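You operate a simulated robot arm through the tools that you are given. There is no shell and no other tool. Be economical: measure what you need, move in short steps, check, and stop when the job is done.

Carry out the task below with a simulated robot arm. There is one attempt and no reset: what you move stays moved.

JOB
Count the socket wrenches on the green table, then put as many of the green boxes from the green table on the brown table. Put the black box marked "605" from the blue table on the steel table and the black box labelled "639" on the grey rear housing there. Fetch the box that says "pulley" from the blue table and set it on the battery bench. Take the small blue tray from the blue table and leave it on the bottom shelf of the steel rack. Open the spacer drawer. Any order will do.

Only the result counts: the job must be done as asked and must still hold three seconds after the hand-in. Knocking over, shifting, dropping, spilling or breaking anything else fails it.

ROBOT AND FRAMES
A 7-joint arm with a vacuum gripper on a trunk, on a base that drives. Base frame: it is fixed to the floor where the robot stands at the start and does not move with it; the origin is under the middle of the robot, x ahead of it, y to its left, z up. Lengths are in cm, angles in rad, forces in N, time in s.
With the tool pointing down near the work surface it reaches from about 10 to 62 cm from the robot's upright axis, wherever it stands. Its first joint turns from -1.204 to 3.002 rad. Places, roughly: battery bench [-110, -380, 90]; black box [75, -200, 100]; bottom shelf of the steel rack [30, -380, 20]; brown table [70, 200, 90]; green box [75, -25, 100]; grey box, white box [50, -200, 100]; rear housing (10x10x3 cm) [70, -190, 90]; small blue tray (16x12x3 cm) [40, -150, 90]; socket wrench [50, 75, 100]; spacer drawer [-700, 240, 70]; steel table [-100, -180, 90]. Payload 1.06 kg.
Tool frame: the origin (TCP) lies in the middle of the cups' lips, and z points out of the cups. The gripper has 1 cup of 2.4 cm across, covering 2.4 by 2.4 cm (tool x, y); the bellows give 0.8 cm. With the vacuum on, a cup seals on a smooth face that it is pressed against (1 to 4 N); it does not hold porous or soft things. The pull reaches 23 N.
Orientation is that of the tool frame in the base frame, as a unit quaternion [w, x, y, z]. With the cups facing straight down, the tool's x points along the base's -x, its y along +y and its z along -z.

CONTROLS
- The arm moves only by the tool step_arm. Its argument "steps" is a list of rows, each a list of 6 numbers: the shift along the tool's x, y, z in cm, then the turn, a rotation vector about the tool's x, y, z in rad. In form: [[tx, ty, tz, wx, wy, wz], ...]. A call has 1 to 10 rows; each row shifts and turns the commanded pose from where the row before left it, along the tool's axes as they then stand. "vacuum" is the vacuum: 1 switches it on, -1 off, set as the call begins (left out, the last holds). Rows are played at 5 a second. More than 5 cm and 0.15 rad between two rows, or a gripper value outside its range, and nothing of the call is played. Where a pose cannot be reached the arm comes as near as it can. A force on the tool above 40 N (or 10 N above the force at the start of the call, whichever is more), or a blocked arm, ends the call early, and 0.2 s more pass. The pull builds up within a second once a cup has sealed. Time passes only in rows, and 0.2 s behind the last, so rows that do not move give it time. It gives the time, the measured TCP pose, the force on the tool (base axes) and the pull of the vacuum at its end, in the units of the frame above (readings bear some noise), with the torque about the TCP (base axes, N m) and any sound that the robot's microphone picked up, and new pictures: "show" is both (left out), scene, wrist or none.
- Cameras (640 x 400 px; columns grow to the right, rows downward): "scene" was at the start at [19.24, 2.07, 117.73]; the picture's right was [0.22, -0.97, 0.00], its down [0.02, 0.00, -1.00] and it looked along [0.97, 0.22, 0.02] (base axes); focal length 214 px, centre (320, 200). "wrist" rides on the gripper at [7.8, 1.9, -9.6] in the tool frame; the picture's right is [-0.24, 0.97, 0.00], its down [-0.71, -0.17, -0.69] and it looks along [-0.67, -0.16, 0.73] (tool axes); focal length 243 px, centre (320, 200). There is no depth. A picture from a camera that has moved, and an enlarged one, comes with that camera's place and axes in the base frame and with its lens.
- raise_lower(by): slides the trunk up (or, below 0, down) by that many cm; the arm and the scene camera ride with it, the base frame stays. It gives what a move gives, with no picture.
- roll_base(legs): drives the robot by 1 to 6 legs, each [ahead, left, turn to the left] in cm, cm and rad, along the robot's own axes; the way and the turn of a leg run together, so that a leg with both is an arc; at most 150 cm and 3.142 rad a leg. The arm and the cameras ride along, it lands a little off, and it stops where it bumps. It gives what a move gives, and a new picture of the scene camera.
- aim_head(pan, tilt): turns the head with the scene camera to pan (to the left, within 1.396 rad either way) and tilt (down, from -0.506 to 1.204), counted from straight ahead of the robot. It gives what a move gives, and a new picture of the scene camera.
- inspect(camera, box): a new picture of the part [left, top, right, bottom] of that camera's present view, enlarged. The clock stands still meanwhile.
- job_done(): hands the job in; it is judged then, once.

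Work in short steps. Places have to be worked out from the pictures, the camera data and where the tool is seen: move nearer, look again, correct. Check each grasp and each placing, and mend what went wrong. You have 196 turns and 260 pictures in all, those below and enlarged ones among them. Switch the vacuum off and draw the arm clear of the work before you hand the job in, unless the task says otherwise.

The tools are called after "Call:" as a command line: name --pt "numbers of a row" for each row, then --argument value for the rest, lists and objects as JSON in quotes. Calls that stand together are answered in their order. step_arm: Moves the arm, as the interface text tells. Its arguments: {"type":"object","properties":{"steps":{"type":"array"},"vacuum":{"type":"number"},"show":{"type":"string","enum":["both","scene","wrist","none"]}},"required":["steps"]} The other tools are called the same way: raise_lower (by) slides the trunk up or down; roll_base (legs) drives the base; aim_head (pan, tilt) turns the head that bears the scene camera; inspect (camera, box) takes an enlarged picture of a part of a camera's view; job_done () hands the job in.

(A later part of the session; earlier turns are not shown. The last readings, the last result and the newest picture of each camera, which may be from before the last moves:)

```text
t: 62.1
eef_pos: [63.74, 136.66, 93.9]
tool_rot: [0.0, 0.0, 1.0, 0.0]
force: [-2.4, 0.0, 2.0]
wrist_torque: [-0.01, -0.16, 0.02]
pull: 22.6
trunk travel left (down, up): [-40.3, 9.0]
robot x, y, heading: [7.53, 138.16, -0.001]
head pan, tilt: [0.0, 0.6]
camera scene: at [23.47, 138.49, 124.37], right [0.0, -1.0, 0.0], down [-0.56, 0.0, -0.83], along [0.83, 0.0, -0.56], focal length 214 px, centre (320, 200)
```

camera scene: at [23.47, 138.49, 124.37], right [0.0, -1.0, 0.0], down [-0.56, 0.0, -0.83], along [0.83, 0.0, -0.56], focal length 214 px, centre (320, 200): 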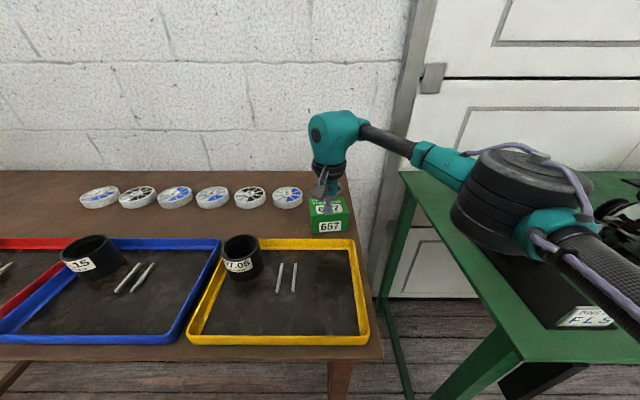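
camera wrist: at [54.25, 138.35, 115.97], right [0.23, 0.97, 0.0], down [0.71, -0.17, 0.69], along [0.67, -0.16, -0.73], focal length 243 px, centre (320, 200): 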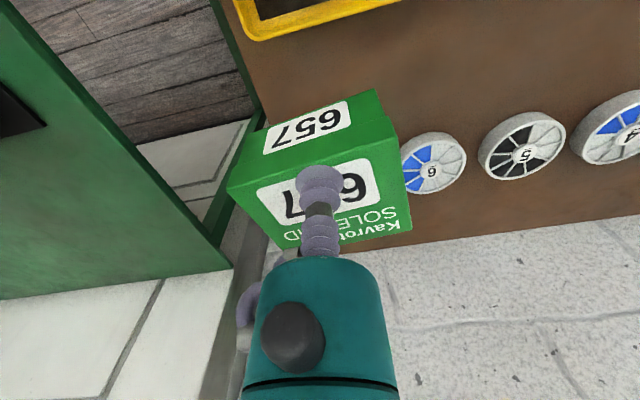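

Landed. Release and lift away.

Call:
step_arm --pt "0 0 0 0 0 0" --pt "0 0 0 0 0 0" --pt "0 0 -0.5 0 0 0" --pt "0 0 -3 0 0 0" --pt "0 0 -4 0 0 0" --pt "3 0 -4 0 0 0" --vacuum -1

```text
t: 63.5
eef_pos: [60.67, 136.68, 105.36]
tool_rot: [0.0, -0.002, 1.0, -0.001]
force: [-0.8, 0.8, -0.2]
wrist_torque: [0.02, -0.02, -0.03]
pull: 0.0
trunk travel left (down, up): [-40.3, 9.0]
robot x, y, heading: [7.3, 138.54, 0.001]
head pan, tilt: [0.0, 0.6]
camera scene: at [23.47, 138.46, 124.37], right [0.0, -1.0, 0.0], down [-0.56, 0.0, -0.83], along [0.83, 0.0, -0.56], focal length 214 px, centre (320, 200)
camera wrist: at [52.74, 138.42, 114.73], right [0.23, 0.97, 0.0], down [0.71, -0.17, 0.69], along [0.67, -0.16, -0.73], focal length 243 px, centre (320, 200)
```

scene: 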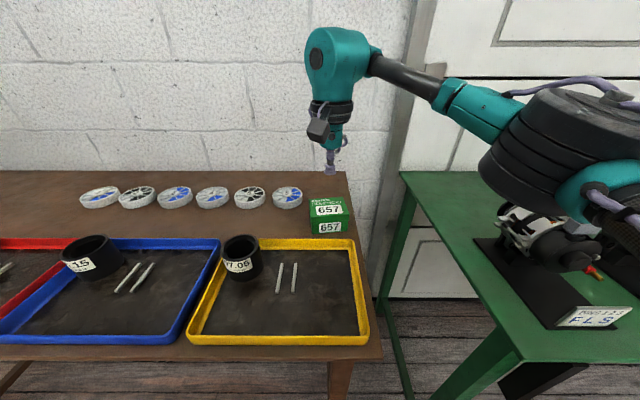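
wrist: 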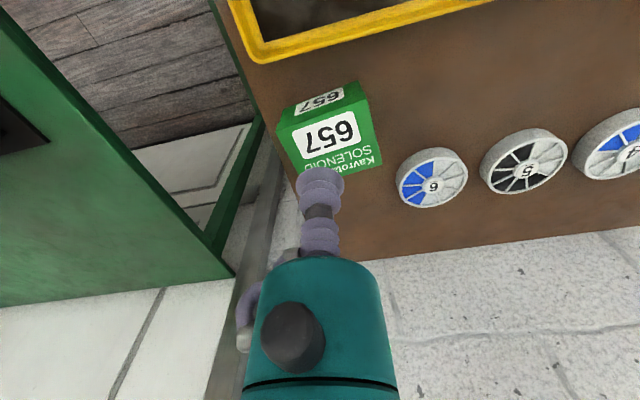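

Box placed properly. Retract and drive back to box 623 (approx [65, 7]).

Call:
step_arm --pt "3 0 -3.5 0 0 0" --pt "3 0 -3.5 0 0 0" --pt "4 0 -2.5 0 0 0" --pt "4.9 0 0 0 0 0" --pt "4.9 0 0 0 0 0" --pt "4.9 0 0 0 0 0" --show "none"

Call:
roll_base --legs '[[-18, 0, 0], [0, -130, 0], [14, 0, 0]]'

Call:
inspect --camera "wrist" --box '[0, 0, 640, 400]'

```text
t: 64.9
eef_pos: [35.95, 136.62, 114.66]
tool_rot: [0.001, -0.002, 1.0, 0.0]
force: [-0.4, 0.1, -0.1]
wrist_torque: [-0.02, -0.01, -0.02]
pull: 0.1
trunk travel left (down, up): [-40.3, 9.0]
robot x, y, heading: [7.04, 138.55, 0.004]
head pan, tilt: [0.0, 0.6]
```

```text
t: 78.6
eef_pos: [32.62, 6.94, 114.65]
tool_rot: [0.0, -0.002, 1.0, 0.0]
force: [0.1, 0.4, 0.4]
wrist_torque: [0.01, -0.01, -0.02]
pull: 0.1
trunk travel left (down, up): [-40.3, 9.0]
robot x, y, heading: [3.98, 8.57, 0.005]
head pan, tilt: [0.0, 0.6]
camera scene: at [20.01, 8.81, 124.35], right [0.0, -1.0, 0.0], down [-0.57, 0.0, -0.82], along [0.82, 0.0, -0.57], focal length 214 px, centre (320, 200)
```

scene: 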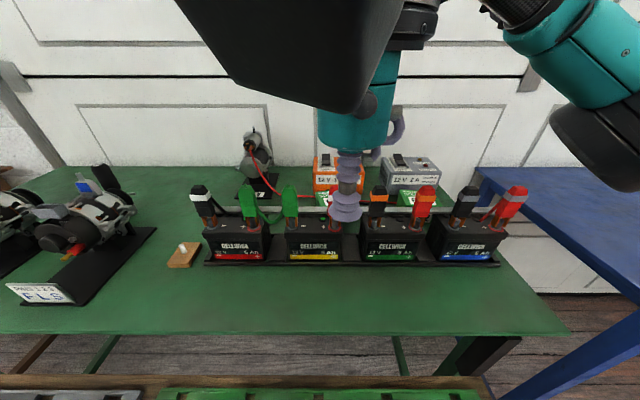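

```text
1.00 times, centred on (320, 200) of wrist (not enlarged: the box is as wide or as high as the picture)
camera zoom: at [24.64, 8.76, 124.05], right [0.23, 0.97, 0.0], down [0.71, -0.17, 0.68], along [0.67, -0.16, -0.73], focal length 243 px, centre (320, 200)
```

zoom: 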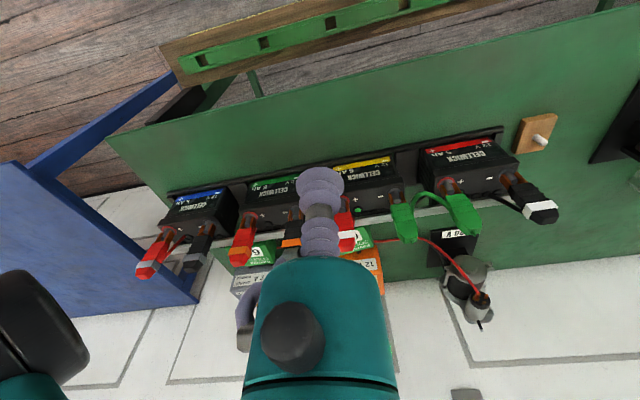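

Extend over the batteries at z ≈114 to view box 623.

Call:
step_arm --pt "-4.9 0 0 0 0 0" --pt "-4.9 0 0 0 0 0" --pt "-4.9 0 0 0 0 0" --pt "-4.9 0 0 0 0 0" --pt "-4 0 0 0 0 0" --pt "0 0 0 0 0 0"

```text
t: 80.0
eef_pos: [56.1, 7.06, 114.68]
tool_rot: [0.001, -0.002, 1.0, -0.001]
force: [0.1, -0.4, 0.9]
wrist_torque: [-0.01, -0.02, -0.03]
pull: 0.0
trunk travel left (down, up): [-40.3, 9.0]
robot x, y, heading: [3.96, 8.54, 0.008]
head pan, tilt: [0.0, 0.6]
camera scene: at [19.93, 8.8, 124.36], right [0.0, -1.0, 0.0], down [-0.56, 0.0, -0.83], along [0.83, 0.0, -0.56], focal length 214 px, centre (320, 200)
camera wrist: at [48.25, 8.88, 124.05], right [0.23, 0.97, 0.0], down [0.71, -0.17, 0.69], along [0.67, -0.16, -0.73], focal length 243 px, centre (320, 200)
```

scene: 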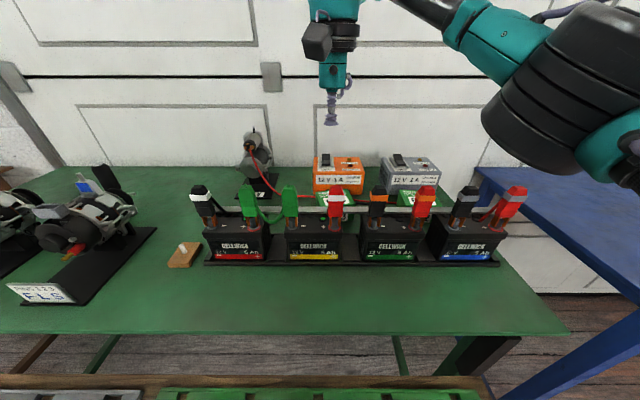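
wrist: 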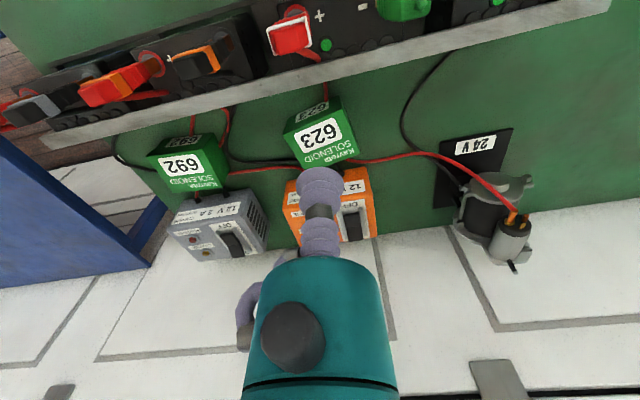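

Wires run close to these boxes; zoom in.

Call:
inspect --camera "wrist" --box '[240, 60, 440, 200]'

Call:
inspect --camera "wrist" --box '[100, 80, 300, 220]'

Call:
inspect --camera "scene" --box '[280, 140, 460, 240]'

```text
2.86 times, centred on (340, 130) of wrist
camera zoom: at [48.25, 8.88, 124.05], right [0.23, 0.97, 0.0], down [0.71, -0.17, 0.69], along [0.67, -0.16, -0.73], focal length 693 px, centre (263, 400)
```

zoom: 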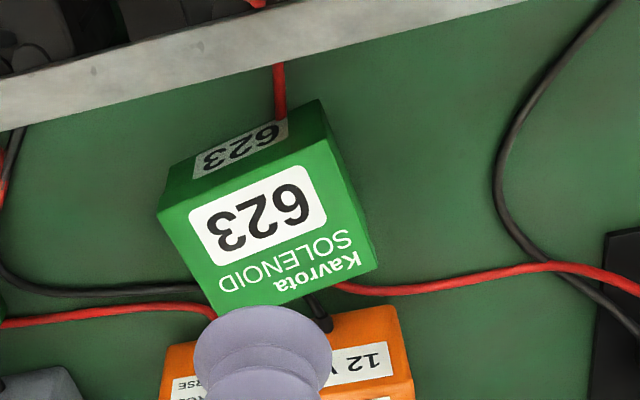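

```text
2.86 times, centred on (200, 150) of wrist
camera zoom: at [48.25, 8.88, 124.05], right [0.23, 0.97, 0.0], down [0.71, -0.17, 0.69], along [0.67, -0.16, -0.73], focal length 693 px, centre (663, 343)
```

zoom: 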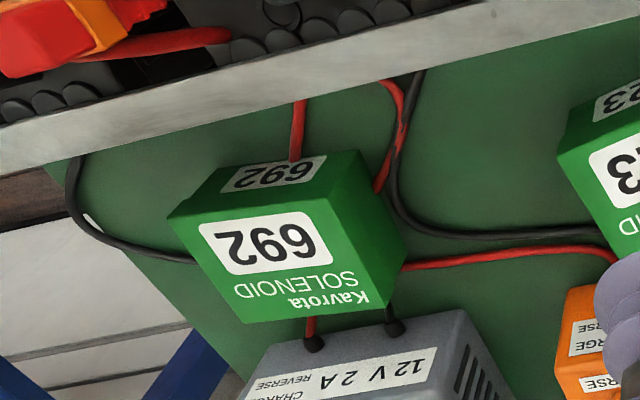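

```text
3.56 times, centred on (370, 190) of scene
camera zoom: at [19.93, 8.8, 124.36], right [0.0, -1.0, 0.0], down [-0.56, 0.0, -0.83], along [0.83, 0.0, -0.56], focal length 763 px, centre (142, 236)
```

zoom: 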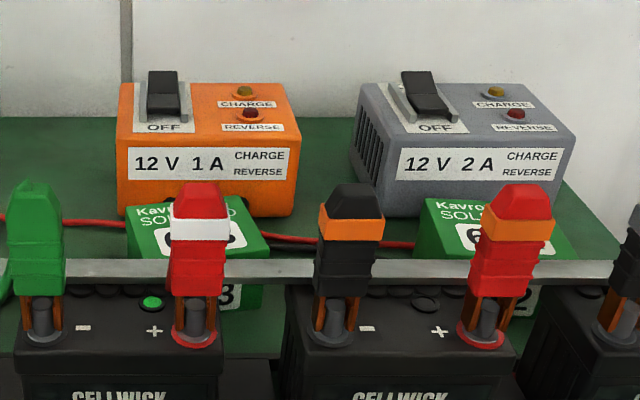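

Box 623 top centre ≈[65, 5, 94]. Descend in stages toward [64.2, 5.1], watching clearance between wrist camera and clamp.

Call:
step_arm --pt "-3 -1 2.5 0 0 0" --pt "-2 -1 3 0 0 0" --pt "-2 0 4 0 0 0" --pt "-1.3 0 4 0 0 0" --pt "0 0 0 0 0 0" --vacuum 1

```text
t: 81.2
eef_pos: [64.5, 5.13, 101.1]
tool_rot: [0.002, -0.003, 1.0, 0.0]
force: [0.5, -0.3, -0.1]
wrist_torque: [0.0, -0.01, -0.03]
pull: 0.0
trunk travel left (down, up): [-40.3, 9.0]
robot x, y, heading: [3.5, 8.49, 0.011]
head pan, tilt: [0.0, 0.6]
camera scene: at [19.92, 8.81, 124.37], right [0.0, -1.0, 0.0], down [-0.56, 0.0, -0.83], along [0.83, 0.0, -0.56], focal length 214 px, centre (320, 200)
camera wrist: at [56.52, 6.85, 110.56], right [0.23, 0.97, 0.0], down [0.71, -0.17, 0.69], along [0.67, -0.16, -0.73], focal length 243 px, centre (320, 200)
```

scene: 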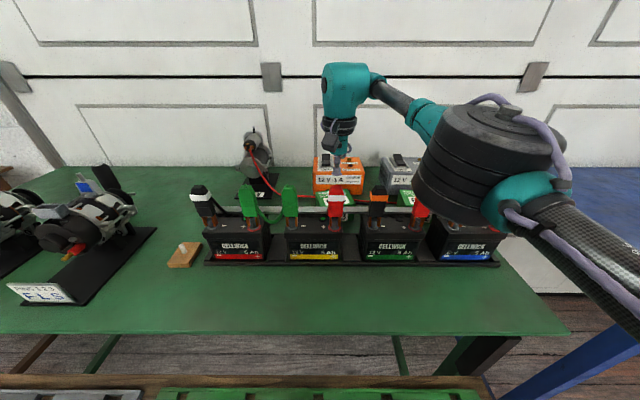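
wrist: 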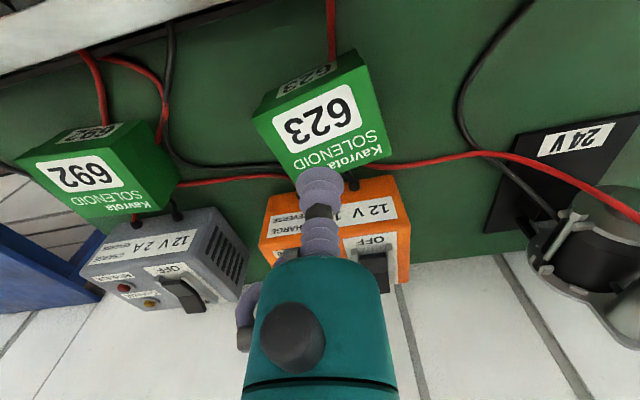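

Elbow drum is in front of the clamps and higher; target verified at [64.7, 5.05]. Continue descending.

Call:
step_arm --pt "0 0 2 0 0 0" --pt "0 0 2 0 0 0" --pt "0 0 1.7 0 0 0" --pt "0 0 0 0 0 0"

```text
t: 82.2
eef_pos: [64.41, 4.99, 95.56]
tool_rot: [-0.001, -0.003, 1.0, 0.0]
force: [0.1, 0.0, -0.1]
wrist_torque: [0.0, 0.02, 0.0]
pull: 0.1
trunk travel left (down, up): [-40.3, 9.0]
robot x, y, heading: [3.77, 8.97, 0.008]
head pan, tilt: [0.0, 0.6]
camera scene: at [19.93, 8.81, 124.36], right [0.0, -1.0, 0.0], down [-0.56, 0.0, -0.83], along [0.83, 0.0, -0.56], focal length 214 px, centre (320, 200)
camera wrist: at [56.47, 6.9, 104.86], right [0.23, 0.97, 0.0], down [0.71, -0.17, 0.69], along [0.67, -0.16, -0.73], focal length 243 px, centre (320, 200)
```

scene: 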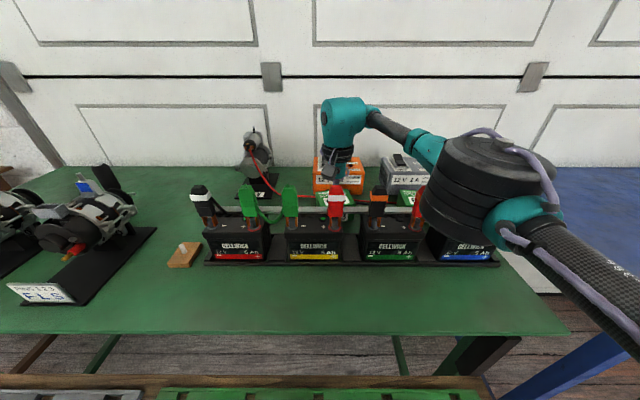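
wrist: 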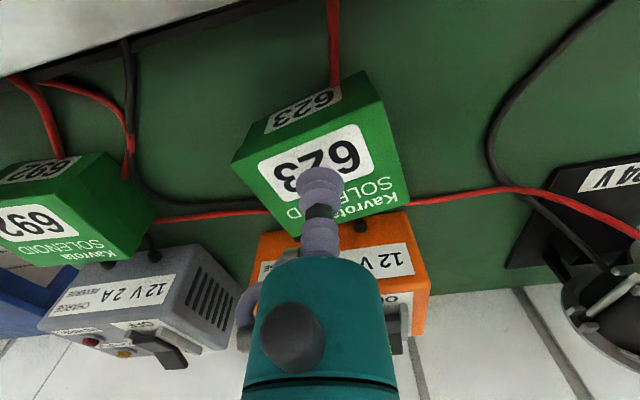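

No contact problems. Press down slowly.

Call:
step_arm --pt "0 0 0.8 0 0 0" --pt "0 0 0.5 0 0 0" --pt "0 0 0.4 0 0 0" --pt "0 0 0.3 0 0 0" --pt "0 0 0 0 0 0" --show "none"

```text
t: 83.4
eef_pos: [64.31, 5.18, 93.5]
tool_rot: [0.001, -0.002, 1.0, 0.0]
force: [0.7, -1.7, 5.5]
wrist_torque: [-0.03, 0.0, 0.04]
pull: 22.8
trunk travel left (down, up): [-40.3, 9.0]
robot x, y, heading: [3.93, 8.7, 0.002]
head pan, tilt: [0.0, 0.6]
```

Sealed. Lift vertically and check.

Call:
step_arm --pt "0 0 -0.5 0 0 0" --pt "0 0 -1.5 0 0 0" --pt "0 0 -3 0 0 0" --pt "0 0 -4 0 0 0" --pt "1 0 -4 0 0 0" --pt "2 0 -4 0 0 0" --pt "2 0 -4 0 0 0"

```text
t: 85.0
eef_pos: [59.47, 5.0, 114.44]
tool_rot: [0.0, -0.001, 1.0, 0.0]
force: [-0.6, 0.2, -4.2]
wrist_torque: [0.01, 0.06, -0.03]
pull: 23.0
trunk travel left (down, up): [-40.3, 9.0]
robot x, y, heading: [3.97, 8.72, 0.004]
head pan, tilt: [0.0, 0.6]
camera scene: at [19.91, 8.82, 124.37], right [0.0, -1.0, 0.0], down [-0.56, 0.0, -0.83], along [0.83, 0.0, -0.56], focal length 214 px, centre (320, 200)
camera wrist: at [51.52, 6.94, 123.92], right [0.23, 0.97, 0.0], down [0.71, -0.17, 0.68], along [0.67, -0.16, -0.73], focal length 243 px, centre (320, 200)
```

scene: 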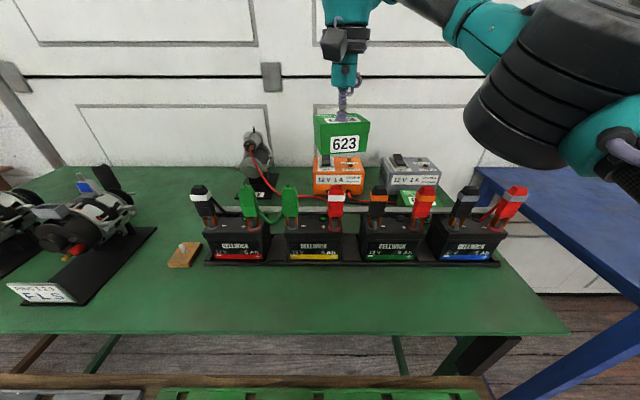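
wrist: 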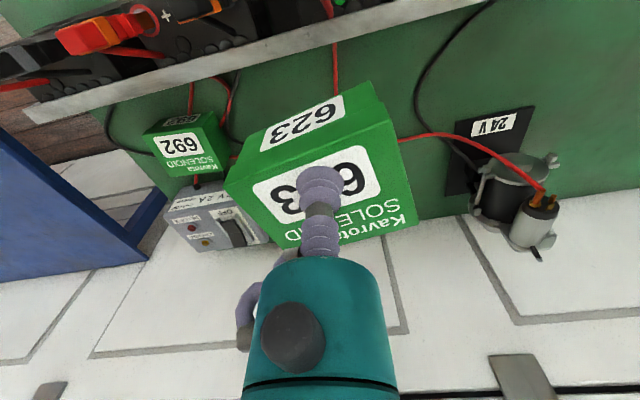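

Box 623 lifted clean. Gain more height, retract over batteries.

Call:
step_arm --pt "1.5 0 -4 0 0 0" --pt "2.5 0 -3 0 0 0" --pt "4.5 0 -1 0 0 0" --pt "4.9 0 0 0 0 0" --pt "4.9 0 0 0 0 0" --pt "4.9 0 0 0 0 0" --show "scene"

Call:
roll_base --legs '[[-15, 0, 0], [0, 132, 0], [19, 0, 0]]'

```text
t: 86.4
eef_pos: [36.19, 4.99, 122.41]
tool_rot: [0.002, -0.001, 1.0, 0.0]
force: [0.0, 0.1, -3.4]
wrist_torque: [-0.03, 0.03, 0.0]
pull: 23.2
trunk travel left (down, up): [-40.3, 9.0]
robot x, y, heading: [4.25, 8.74, 0.005]
head pan, tilt: [0.0, 0.6]
camera scene: at [19.9, 8.81, 124.37], right [0.0, -1.0, 0.0], down [-0.56, 0.0, -0.83], along [0.83, 0.0, -0.56], focal length 214 px, centre (320, 200)
```

scene: 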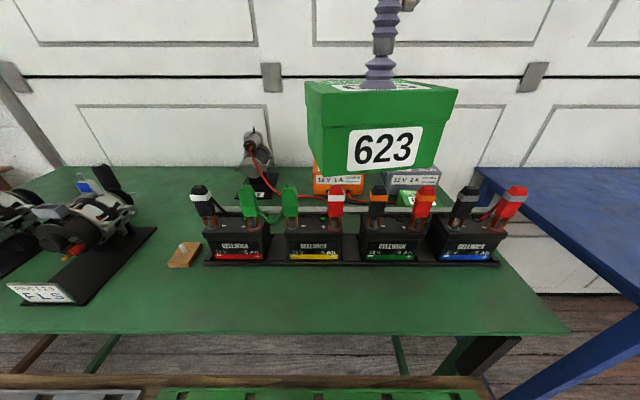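

```text
t: 100.3
eef_pos: [40.1, 137.44, 122.47]
tool_rot: [-0.001, 0.002, 1.0, 0.0]
force: [0.6, -0.7, -3.9]
wrist_torque: [0.01, 0.1, 0.02]
pull: 22.7
trunk travel left (down, up): [-40.3, 9.0]
robot x, y, heading: [7.53, 141.56, -0.004]
head pan, tilt: [0.0, 0.6]
camera scene: at [23.93, 141.39, 124.35], right [0.0, -1.0, 0.0], down [-0.57, 0.0, -0.82], along [0.82, 0.0, -0.57], focal length 214 px, centre (320, 200)
```

scene: 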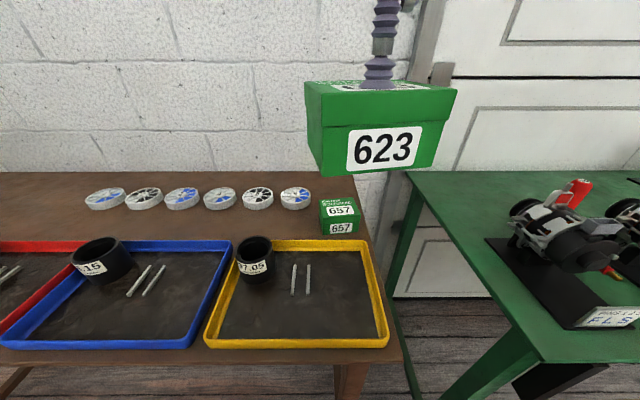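

Extend to the second spot [63, 148] between tray and disc 6.

Call:
step_arm --pt "-4.4 2.0 0 0 0 0" --pt "-4.4 2.0 0 0 0 0" --pt "-3.9 2.0 2 0 0 0" --pt "-3.5 2.0 2.5 0 0 0" --pt "-3.5 1.4 3 0 0 0" --pt "-3.3 1.2 3.4 0 0 0" --pt "0 0 4 0 0 0" --pt "0 0 0 0 0 0"

```text
t: 102.2
eef_pos: [61.59, 147.32, 109.11]
tool_rot: [0.001, 0.002, 1.0, -0.001]
force: [0.2, 0.0, -4.8]
wrist_torque: [0.02, 0.05, 0.0]
pull: 22.8
out of reach, approached as far as the arm can: row 6
trunk travel left (down, up): [-40.3, 9.0]
robot x, y, heading: [7.75, 141.66, -0.002]
head pan, tilt: [0.0, 0.6]
camera scene: at [23.84, 141.39, 124.36], right [0.0, -1.0, 0.0], down [-0.56, 0.0, -0.83], along [0.83, 0.0, -0.56], focal length 214 px, centre (320, 200)
camera wrist: at [53.67, 149.22, 118.62], right [0.24, 0.97, 0.0], down [0.71, -0.17, 0.69], along [0.67, -0.16, -0.73], focal length 243 px, centre (320, 200)
```

scene: 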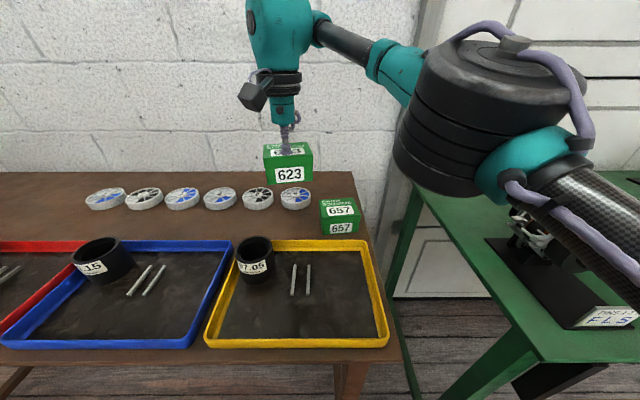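
wrist: 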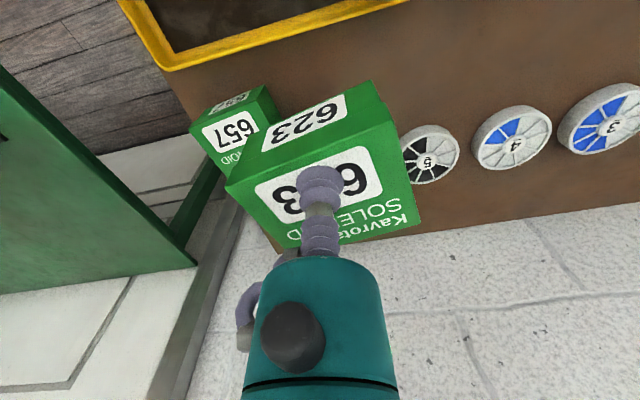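

Adjust and lower to z≈98.

Call:
step_arm --pt "-0.7 0.4 4 0 0 0" --pt "-0.7 0.4 4 0 0 0" --pt "0 0 3 0 0 0" --pt "0 0 0 0 0 0"

```text
t: 103.2
eef_pos: [63.04, 148.12, 98.09]
tool_rot: [0.0, 0.002, 1.0, 0.0]
force: [0.5, 0.1, -3.8]
wrist_torque: [0.02, 0.06, 0.01]
pull: 22.6
trunk travel left (down, up): [-40.3, 9.0]
robot x, y, heading: [7.24, 141.16, -0.004]
head pan, tilt: [0.0, 0.6]
camera scene: at [23.86, 141.4, 124.36], right [0.0, -1.0, 0.0], down [-0.57, 0.0, -0.82], along [0.82, 0.0, -0.57], focal length 214 px, centre (320, 200)
camera wrist: at [55.04, 150.01, 107.53], right [0.24, 0.97, 0.0], down [0.71, -0.17, 0.69], along [0.67, -0.16, -0.73], focal length 243 px, centre (320, 200)
```

scene: 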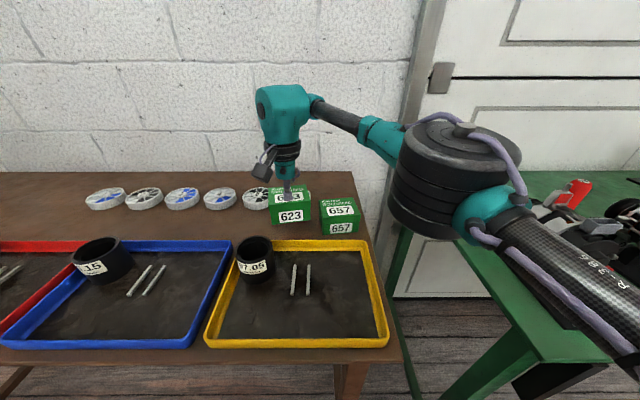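
wrist: 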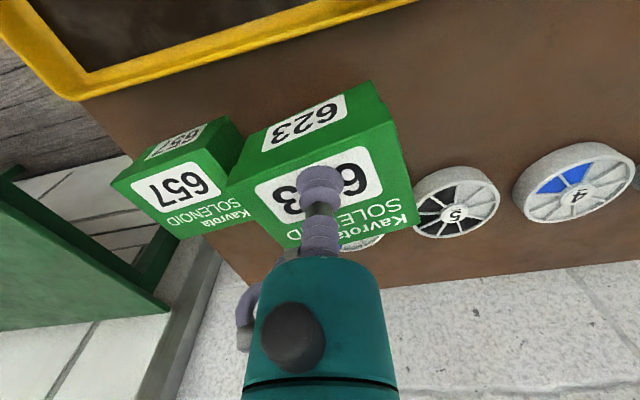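

Gap looks fine; lower to contact.

Call:
step_arm --pt "0 0 2 0 0 0" --pt "0 0 1 0 0 0" --pt "0 0 0.5 0 0 0" --pt "0 0 0.4 0 0 0" --pt "0 0 0.3 0 0 0" --pt "0 0 0 0 0 0" --show "scene"

```text
t: 104.5
eef_pos: [62.8, 148.02, 94.05]
tool_rot: [0.0, 0.002, 1.0, 0.0]
force: [-0.1, 0.8, -3.4]
wrist_torque: [0.02, 0.08, 0.01]
pull: 22.6
trunk travel left (down, up): [-40.3, 9.0]
robot x, y, heading: [8.12, 141.44, -0.004]
head pan, tilt: [0.0, 0.6]
camera scene: at [23.87, 141.4, 124.36], right [0.0, -1.0, 0.0], down [-0.57, 0.0, -0.82], along [0.82, 0.0, -0.57], focal length 214 px, centre (320, 200)
```

scene: 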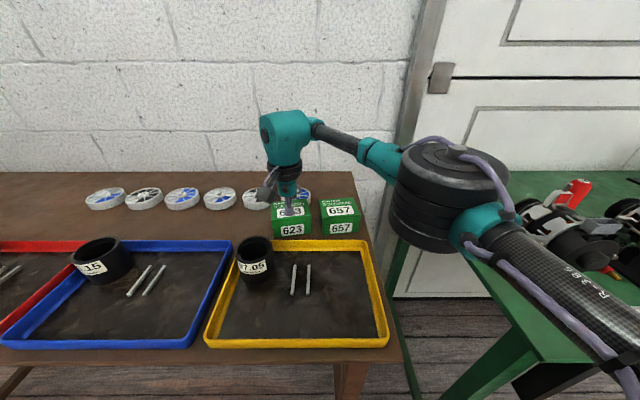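

Nearly down; last few millimetres.

Call:
step_arm --pt "0 0 0.3 0 0 0" --pt "0 0 0.2 0 0 0" --pt "0 0 0 0 0 0" --show "none"

```text
t: 105.3
eef_pos: [62.79, 148.05, 93.7]
tool_rot: [0.001, 0.003, 1.0, 0.0]
force: [-2.1, 0.2, 2.3]
wrist_torque: [-0.04, -0.08, 0.0]
pull: 22.9
trunk travel left (down, up): [-40.3, 9.0]
robot x, y, heading: [7.82, 141.38, -0.007]
head pan, tilt: [0.0, 0.6]
```

Contact. Release, lift, retract.

Call:
step_arm --pt "0 0 0 0 0 0" --pt "0 0 0 0 0 0" --pt "0 0 -0.5 0 0 0" --pt "0 0 -3 0 0 0" --pt "0 0 -4 0 0 0" --pt "0 0 -4 0 0 0" --pt "3 -1 -3.5 0 0 0" --pt "4 -2 -2 0 0 0" --pt "4.4 -2 0 0 0 0" --pt "4.4 -2 0 0 0 0" --vacuum -1

```text
t: 107.5
eef_pos: [46.98, 141.21, 110.51]
tool_rot: [0.0, 0.003, 1.0, 0.0]
force: [-0.4, -0.1, -0.1]
wrist_torque: [0.0, -0.03, 0.0]
pull: 0.0
trunk travel left (down, up): [-40.3, 9.0]
robot x, y, heading: [7.68, 141.12, -0.005]
head pan, tilt: [0.0, 0.6]
camera scene: at [23.81, 141.36, 124.36], right [0.0, -1.0, 0.0], down [-0.56, 0.0, -0.83], along [0.83, 0.0, -0.56], focal length 214 px, centre (320, 200)
camera wrist: at [39.11, 143.11, 119.99], right [0.24, 0.97, 0.0], down [0.71, -0.18, 0.69], along [0.67, -0.17, -0.73], focal length 243 px, centre (320, 200)
```

scene: 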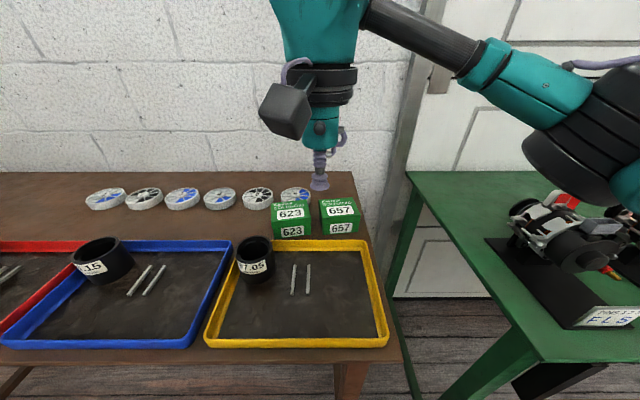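
wrist: 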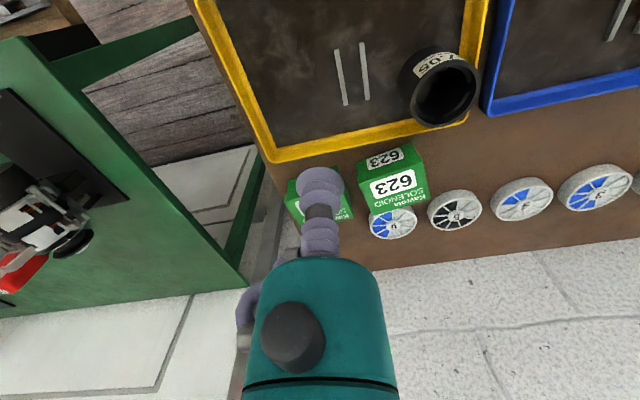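

Both green boxes are placed. Retract and drive right to the blue table.

Call:
step_arm --pt "4.4 0 -2 0 0 0" --pt "4.4 0 -2 0 0 0" --show "none"

Call:
roll_base --legs '[[-28, 0, 0], [0, -150, 0], [0, -140, 0]]'

Call:
inspect --camera "wrist" --box '[0, 0, 640, 400]'

```text
t: 108.2
eef_pos: [38.26, 141.23, 114.46]
tool_rot: [0.001, 0.003, 1.0, 0.001]
force: [-0.2, 0.0, 0.0]
wrist_torque: [0.02, -0.04, -0.01]
pull: 0.1
trunk travel left (down, up): [-40.3, 9.0]
robot x, y, heading: [7.79, 141.34, -0.006]
head pan, tilt: [0.0, 0.6]
```

```text
t: 134.9
eef_pos: [9.6, -146.11, 114.43]
tool_rot: [0.0, 0.0, 1.0, 0.0]
force: [-0.6, 0.3, 0.2]
wrist_torque: [0.0, 0.01, -0.03]
pull: 0.0
trunk travel left (down, up): [-40.3, 9.0]
robot x, y, heading: [-21.28, -145.93, -0.003]
head pan, tilt: [0.0, 0.6]
camera scene: at [-4.87, -145.95, 124.36], right [0.0, -1.0, 0.0], down [-0.56, 0.0, -0.83], along [0.83, 0.0, -0.56], focal length 214 px, centre (320, 200)
```

scene: 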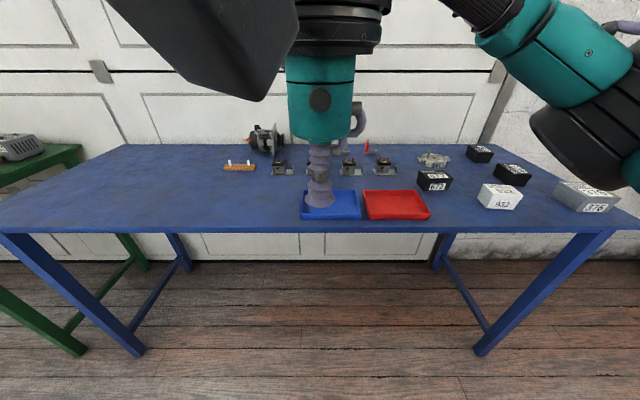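

```text
1.00 times, centred on (320, 200) of wrist (not enlarged: the box is as wide or as high as the picture)
camera zoom: at [1.66, -144.18, 123.91], right [0.24, 0.97, 0.0], down [0.71, -0.17, 0.69], along [0.67, -0.16, -0.73], focal length 243 px, centre (320, 200)
```

zoom: 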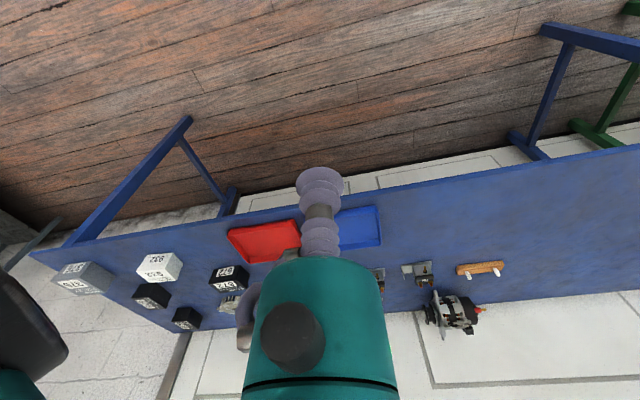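

Boxes are on the right end of the blue table. Drive right and zoom.

Call:
roll_base --legs '[[8, -42, 0]]'

Call:
inspect --camera "scene" --box '[220, 140, 440, 260]'

Call:
inspect --camera "wrist" --box '[160, 180, 480, 330]'

```text
t: 139.1
eef_pos: [17.65, -187.86, 114.47]
tool_rot: [-0.001, -0.001, 1.0, 0.0]
force: [-0.3, 0.6, 0.0]
wrist_torque: [-0.01, 0.01, 0.01]
pull: 0.1
trunk travel left (down, up): [-40.3, 9.0]
robot x, y, heading: [-13.04, -187.9, 0.003]
head pan, tilt: [0.0, 0.6]
camera scene: at [3.17, -187.77, 124.36], right [0.0, -1.0, 0.0], down [-0.56, 0.0, -0.83], along [0.83, 0.0, -0.56], focal length 214 px, centre (320, 200)
```

scene: 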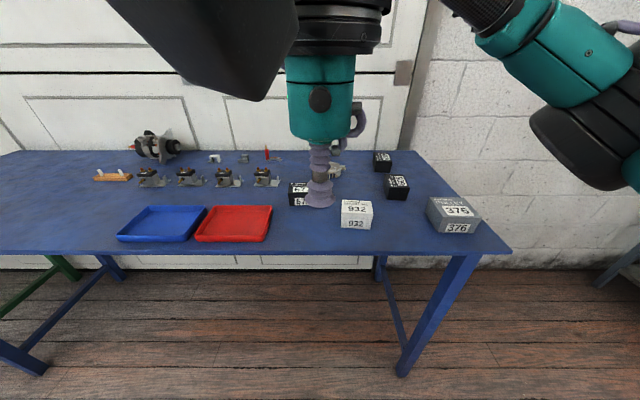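

```text
2.91 times, centred on (330, 200) of scene
camera zoom: at [3.17, -187.77, 124.36], right [0.0, -1.0, 0.0], down [-0.56, 0.0, -0.83], along [0.83, 0.0, -0.56], focal length 624 px, centre (291, 200)
```

zoom: 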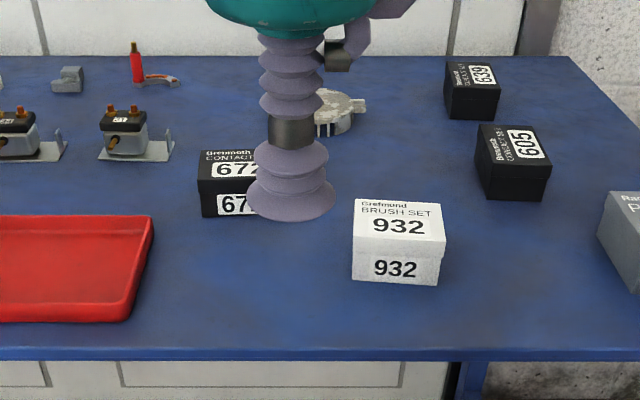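

```text
2.00 times, centred on (320, 255) of wrist
camera zoom: at [9.69, -185.98, 123.91], right [0.23, 0.97, 0.0], down [0.71, -0.17, 0.69], along [0.67, -0.16, -0.73], focal length 485 px, centre (320, 90)
```

zoom: 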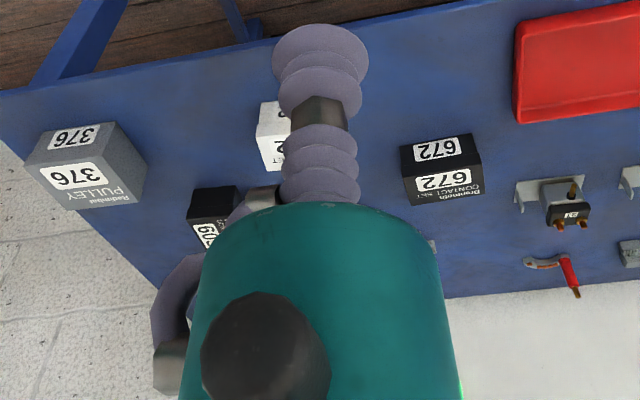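

Grey 376 is the pulley box; 605 and 639 are the black boxes at right. Drive in front of them.

Call:
roll_base --legs '[[0, -20, 0], [17, 0, 0]]'

Call:
step_arm --pt "-4.9 0 0 0 0 0" --pt "-4.9 0 0 0 0 0" --pt "-4 0 0 0 0 0" --pt "0 0 0 0 0 0"

```text
t: 142.5
eef_pos: [34.54, -207.96, 114.45]
tool_rot: [0.001, 0.0, 1.0, 0.0]
force: [0.5, -0.4, -0.3]
wrist_torque: [-0.01, -0.01, 0.02]
pull: 0.1
trunk travel left (down, up): [-40.3, 9.0]
robot x, y, heading: [4.25, -208.39, -0.004]
head pan, tilt: [0.0, 0.6]
camera scene: at [20.08, -207.84, 124.35], right [0.0, -1.0, 0.0], down [-0.57, 0.0, -0.82], along [0.82, 0.0, -0.57], focal length 214 px, centre (320, 200)
```

scene: 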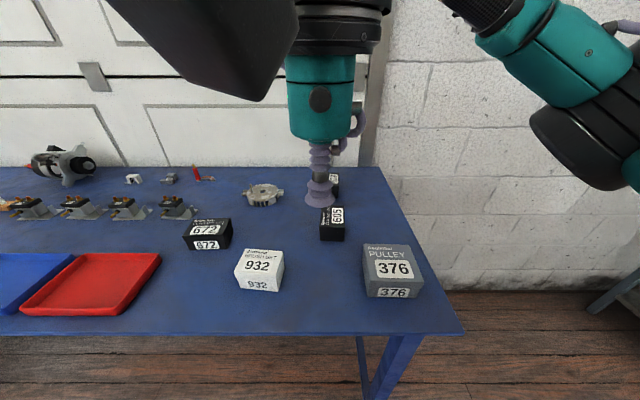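

```text
t: 143.5
eef_pos: [48.31, -207.81, 114.59]
tool_rot: [0.001, 0.0, 1.0, 0.0]
force: [0.2, 0.0, 1.0]
wrist_torque: [0.01, 0.02, -0.04]
pull: 0.0
trunk travel left (down, up): [-40.3, 9.0]
robot x, y, heading: [3.76, -208.1, 0.003]
head pan, tilt: [0.0, 0.6]
camera scene: at [19.99, -207.84, 124.36], right [0.0, -1.0, 0.0], down [-0.56, 0.0, -0.83], along [0.83, 0.0, -0.56], focal length 214 px, centre (320, 200)
camera wrist: at [40.4, -206.04, 123.95], right [0.23, 0.97, 0.0], down [0.71, -0.17, 0.69], along [0.67, -0.16, -0.73], focal length 243 px, centre (320, 200)
```

scene: 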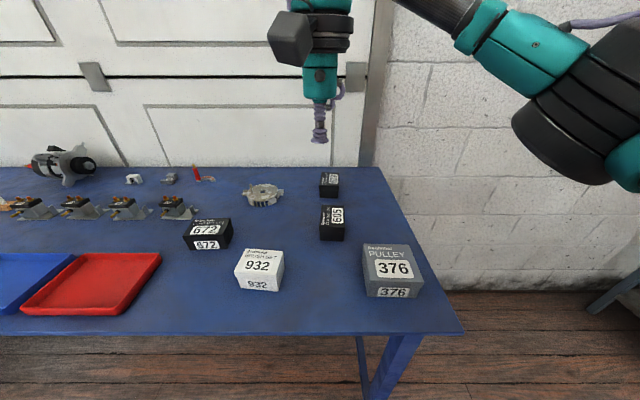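
wrist: 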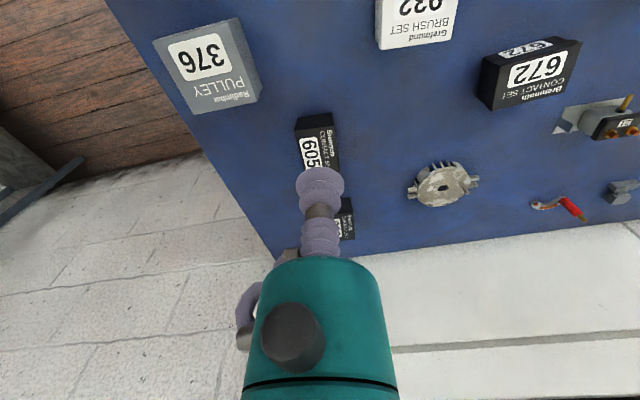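

Zoom on 605/639/housing from the wrist.

Call:
inspect --camera "wrist" --box '[270, 90, 510, 250]'

Call:
inspect --camera "scene" --box '[220, 150, 440, 300]'

```text
2.50 times, centred on (390, 170) of wrist
camera zoom: at [40.4, -206.04, 123.95], right [0.23, 0.97, 0.0], down [0.71, -0.17, 0.69], along [0.67, -0.16, -0.73], focal length 606 px, centre (145, 275)
```

zoom: 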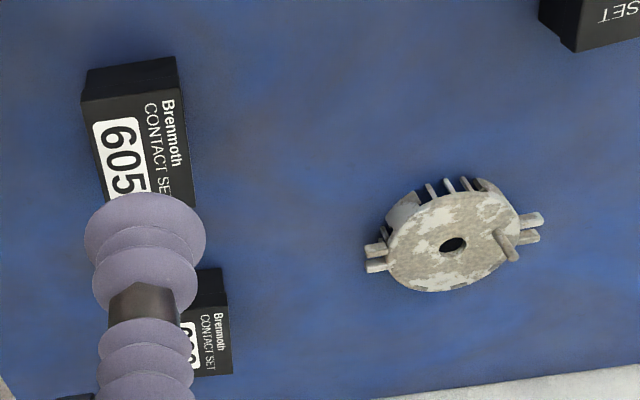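

```text
2.67 times, centred on (330, 225) of scene
camera zoom: at [19.99, -207.84, 124.36], right [0.0, -1.0, 0.0], down [-0.56, 0.0, -0.83], along [0.83, 0.0, -0.56], focal length 572 px, centre (293, 133)
```

zoom: 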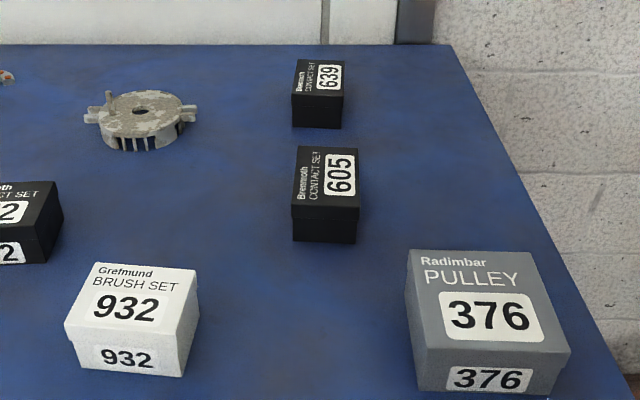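

Check how close the base is to the blue table front.

Call:
aim_head --pan 0.0 --tilt 1.2

Call:
aim_head --pan -1.39 --tilt 0.5

```text
t: 144.5
eef_pos: [48.27, -207.9, 114.5]
tool_rot: [0.001, 0.001, 1.0, 0.0]
force: [-0.7, -0.7, -1.0]
wrist_torque: [-0.01, -0.01, 0.0]
pull: 0.0
trunk travel left (down, up): [-40.3, 9.0]
robot x, y, heading: [3.87, -207.58, 0.007]
head pan, tilt: [0.0, 1.201]
camera scene: at [16.76, -207.84, 119.91], right [0.0, -1.0, 0.0], down [-0.93, 0.0, -0.36], along [0.36, 0.0, -0.93], focal length 214 px, centre (320, 200)
```

scene: 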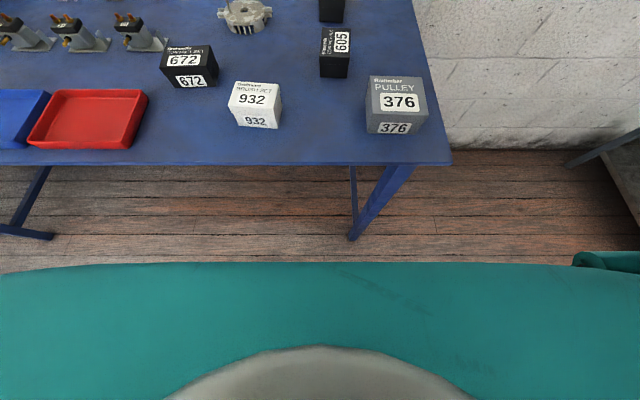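

```text
t: 146.1
eef_pos: [48.25, -208.01, 114.5]
tool_rot: [0.0, 0.0, 1.0, 0.0]
force: [-0.2, 0.2, 0.0]
wrist_torque: [-0.04, 0.01, 0.01]
pull: 0.0
trunk travel left (down, up): [-40.3, 9.0]
robot x, y, heading: [3.77, -207.99, -0.001]
head pan, tilt: [-1.389, 0.499]
camera scene: at [12.82, -216.79, 125.27], right [-0.98, -0.18, 0.0], down [-0.09, 0.47, -0.88], along [0.16, -0.86, -0.48], focal length 214 px, centre (320, 200)
```

scene: 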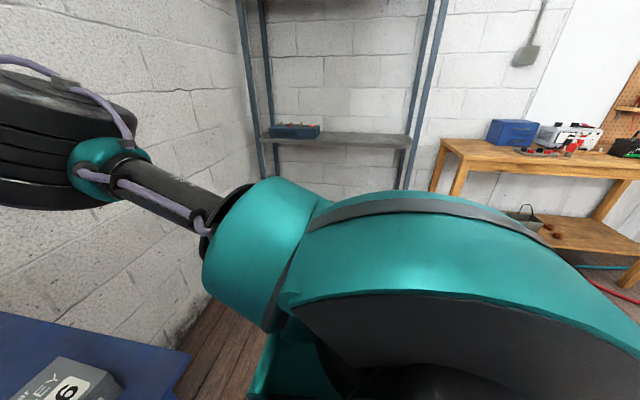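

Look straight down at the robot's side to judge base width.

Call:
aim_head --pan 1.39 --tilt 1.1

Call:
aim_head --pan 0.7 --tilt 1.2

```text
t: 148.5
eef_pos: [48.35, -207.88, 114.36]
tool_rot: [0.0, 0.001, 1.0, 0.0]
force: [0.4, -0.6, 0.6]
wrist_torque: [0.0, -0.01, 0.01]
pull: 0.1
trunk travel left (down, up): [-40.3, 9.0]
robot x, y, heading: [3.76, -207.88, 0.002]
head pan, tilt: [1.389, 1.1]
camera scene: at [12.31, -201.63, 120.5], right [0.98, -0.18, 0.0], down [-0.16, -0.88, -0.45], along [0.08, 0.45, -0.89], focal length 214 px, centre (320, 200)
```

scene: 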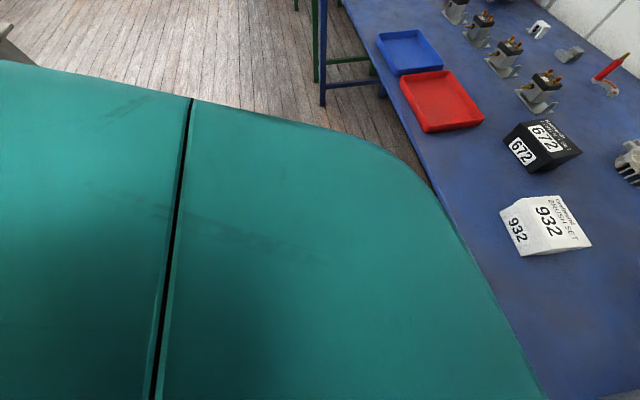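

```text
t: 149.6
eef_pos: [48.3, -207.91, 114.58]
tool_rot: [0.0, 0.0, 1.0, 0.0]
force: [-0.1, -0.1, 0.2]
wrist_torque: [0.0, 0.03, 0.03]
pull: 0.1
trunk travel left (down, up): [-40.3, 9.0]
robot x, y, heading: [3.83, -207.57, 0.001]
head pan, tilt: [0.7, 1.201]
camera scene: at [15.44, -204.23, 119.9], right [0.64, -0.76, 0.0], down [-0.71, -0.6, -0.36], along [0.28, 0.23, -0.93], focal length 214 px, centre (320, 200)
```

scene: 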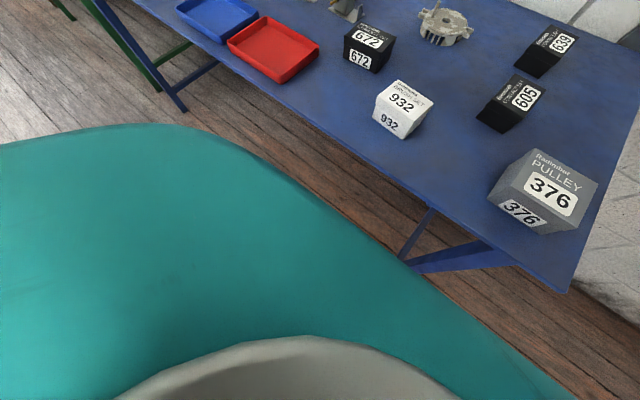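

Shell is ~48 wide, so drive slightly left and forward under the table front: robot to about (18.5, -197).

Call:
roll_base --legs '[[0, 11, 0], [14.5, 0, 0]]'

Call:
aim_head --pan -0.3 --tilt 0.9

Call:
inspect --camera "wrist" --box '[0, 0, 640, 400]'

```text
t: 152.2
eef_pos: [62.81, -196.79, 114.54]
tool_rot: [0.0, 0.0, 1.0, 0.0]
force: [0.4, 0.4, 0.5]
wrist_torque: [0.03, 0.02, 0.0]
pull: 0.0
trunk travel left (down, up): [-40.3, 9.0]
robot x, y, heading: [18.11, -196.69, 0.0]
head pan, tilt: [0.7, 1.201]
camera scene: at [30.01, -193.1, 119.89], right [0.64, -0.77, 0.0], down [-0.71, -0.6, -0.36], along [0.28, 0.23, -0.93], focal length 214 px, centre (320, 200)
```

scene: 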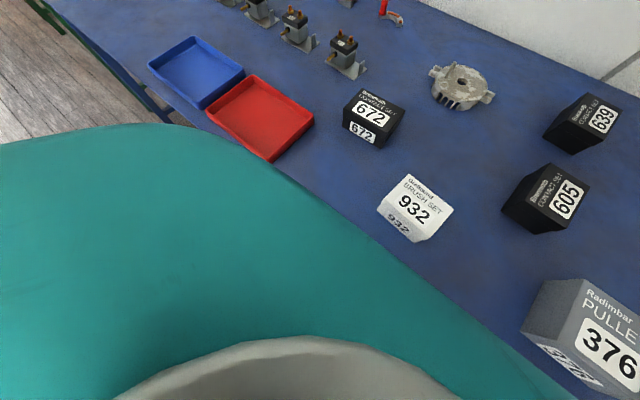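

```text
t: 153.4
eef_pos: [62.84, -196.67, 114.52]
tool_rot: [0.001, 0.0, 1.0, -0.001]
force: [-0.3, 0.4, -1.5]
wrist_torque: [0.04, 0.0, 0.02]
pull: 0.0
trunk travel left (down, up): [-40.3, 9.0]
robot x, y, heading: [18.25, -196.79, 0.005]
head pan, tilt: [-0.3, 0.901]
camera scene: at [32.87, -198.93, 121.88], right [-0.3, -0.96, 0.0], down [-0.75, 0.23, -0.62], along [0.59, -0.18, -0.78], focal length 214 px, centre (320, 200)
```

scene: 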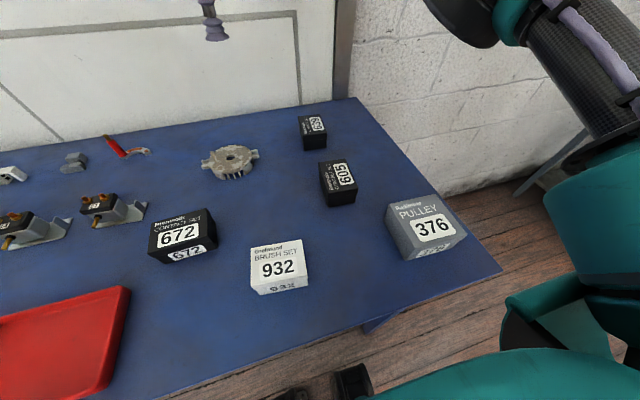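

```text
1.00 times, centred on (320, 200) of wrist (not enlarged: the box is as wide or as high as the picture)
camera zoom: at [54.87, -194.9, 123.95], right [0.24, 0.97, 0.0], down [0.71, -0.17, 0.69], along [0.67, -0.16, -0.73], focal length 243 px, centre (320, 200)
```

zoom: 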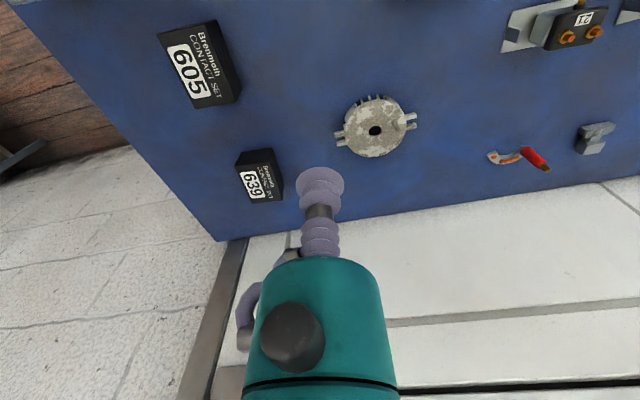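

Move over 639 (≈[76.5, -210.4, 92.5]).

Call:
step_arm --pt "-2.6 -2.7 1.5 0 0 0" --pt "-2.6 -2.7 2.5 0 0 0" --pt "-2.6 -2.7 2.9 0 0 0" --pt "-2.6 -2.7 2.9 0 0 0" --pt "-2.6 -2.8 2.9 0 0 0" --pt "0 0 2 0 0 0" --pt "0 0 0 0 0 0" --vacuum 1

```text
t: 155.0
eef_pos: [75.9, -210.31, 99.75]
tool_rot: [0.001, 0.0, 1.0, 0.0]
force: [0.3, 0.1, 0.0]
wrist_torque: [-0.02, 0.0, 0.0]
pull: 0.1
trunk travel left (down, up): [-40.3, 9.0]
robot x, y, heading: [18.12, -196.43, -0.0]
head pan, tilt: [-0.3, 0.901]
camera scene: at [32.87, -198.94, 121.88], right [-0.3, -0.96, 0.0], down [-0.75, 0.23, -0.62], along [0.59, -0.18, -0.78], focal length 214 px, centre (320, 200)
camera wrist: at [67.91, -208.46, 109.23], right [0.24, 0.97, 0.0], down [0.71, -0.17, 0.69], along [0.67, -0.16, -0.73], focal length 243 px, centre (320, 200)
```

scene: 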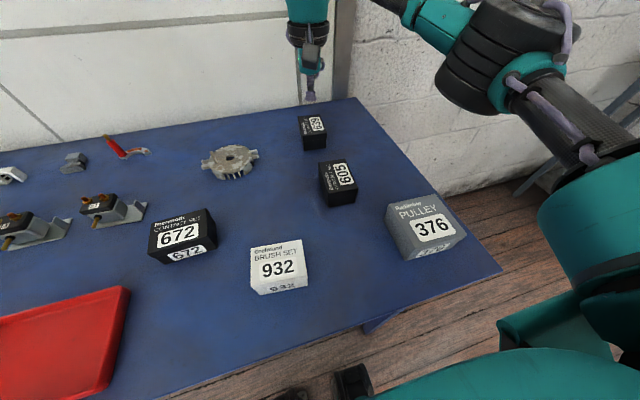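
wrist: 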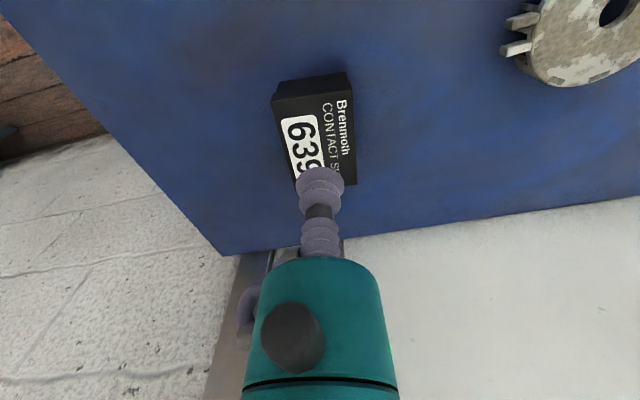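

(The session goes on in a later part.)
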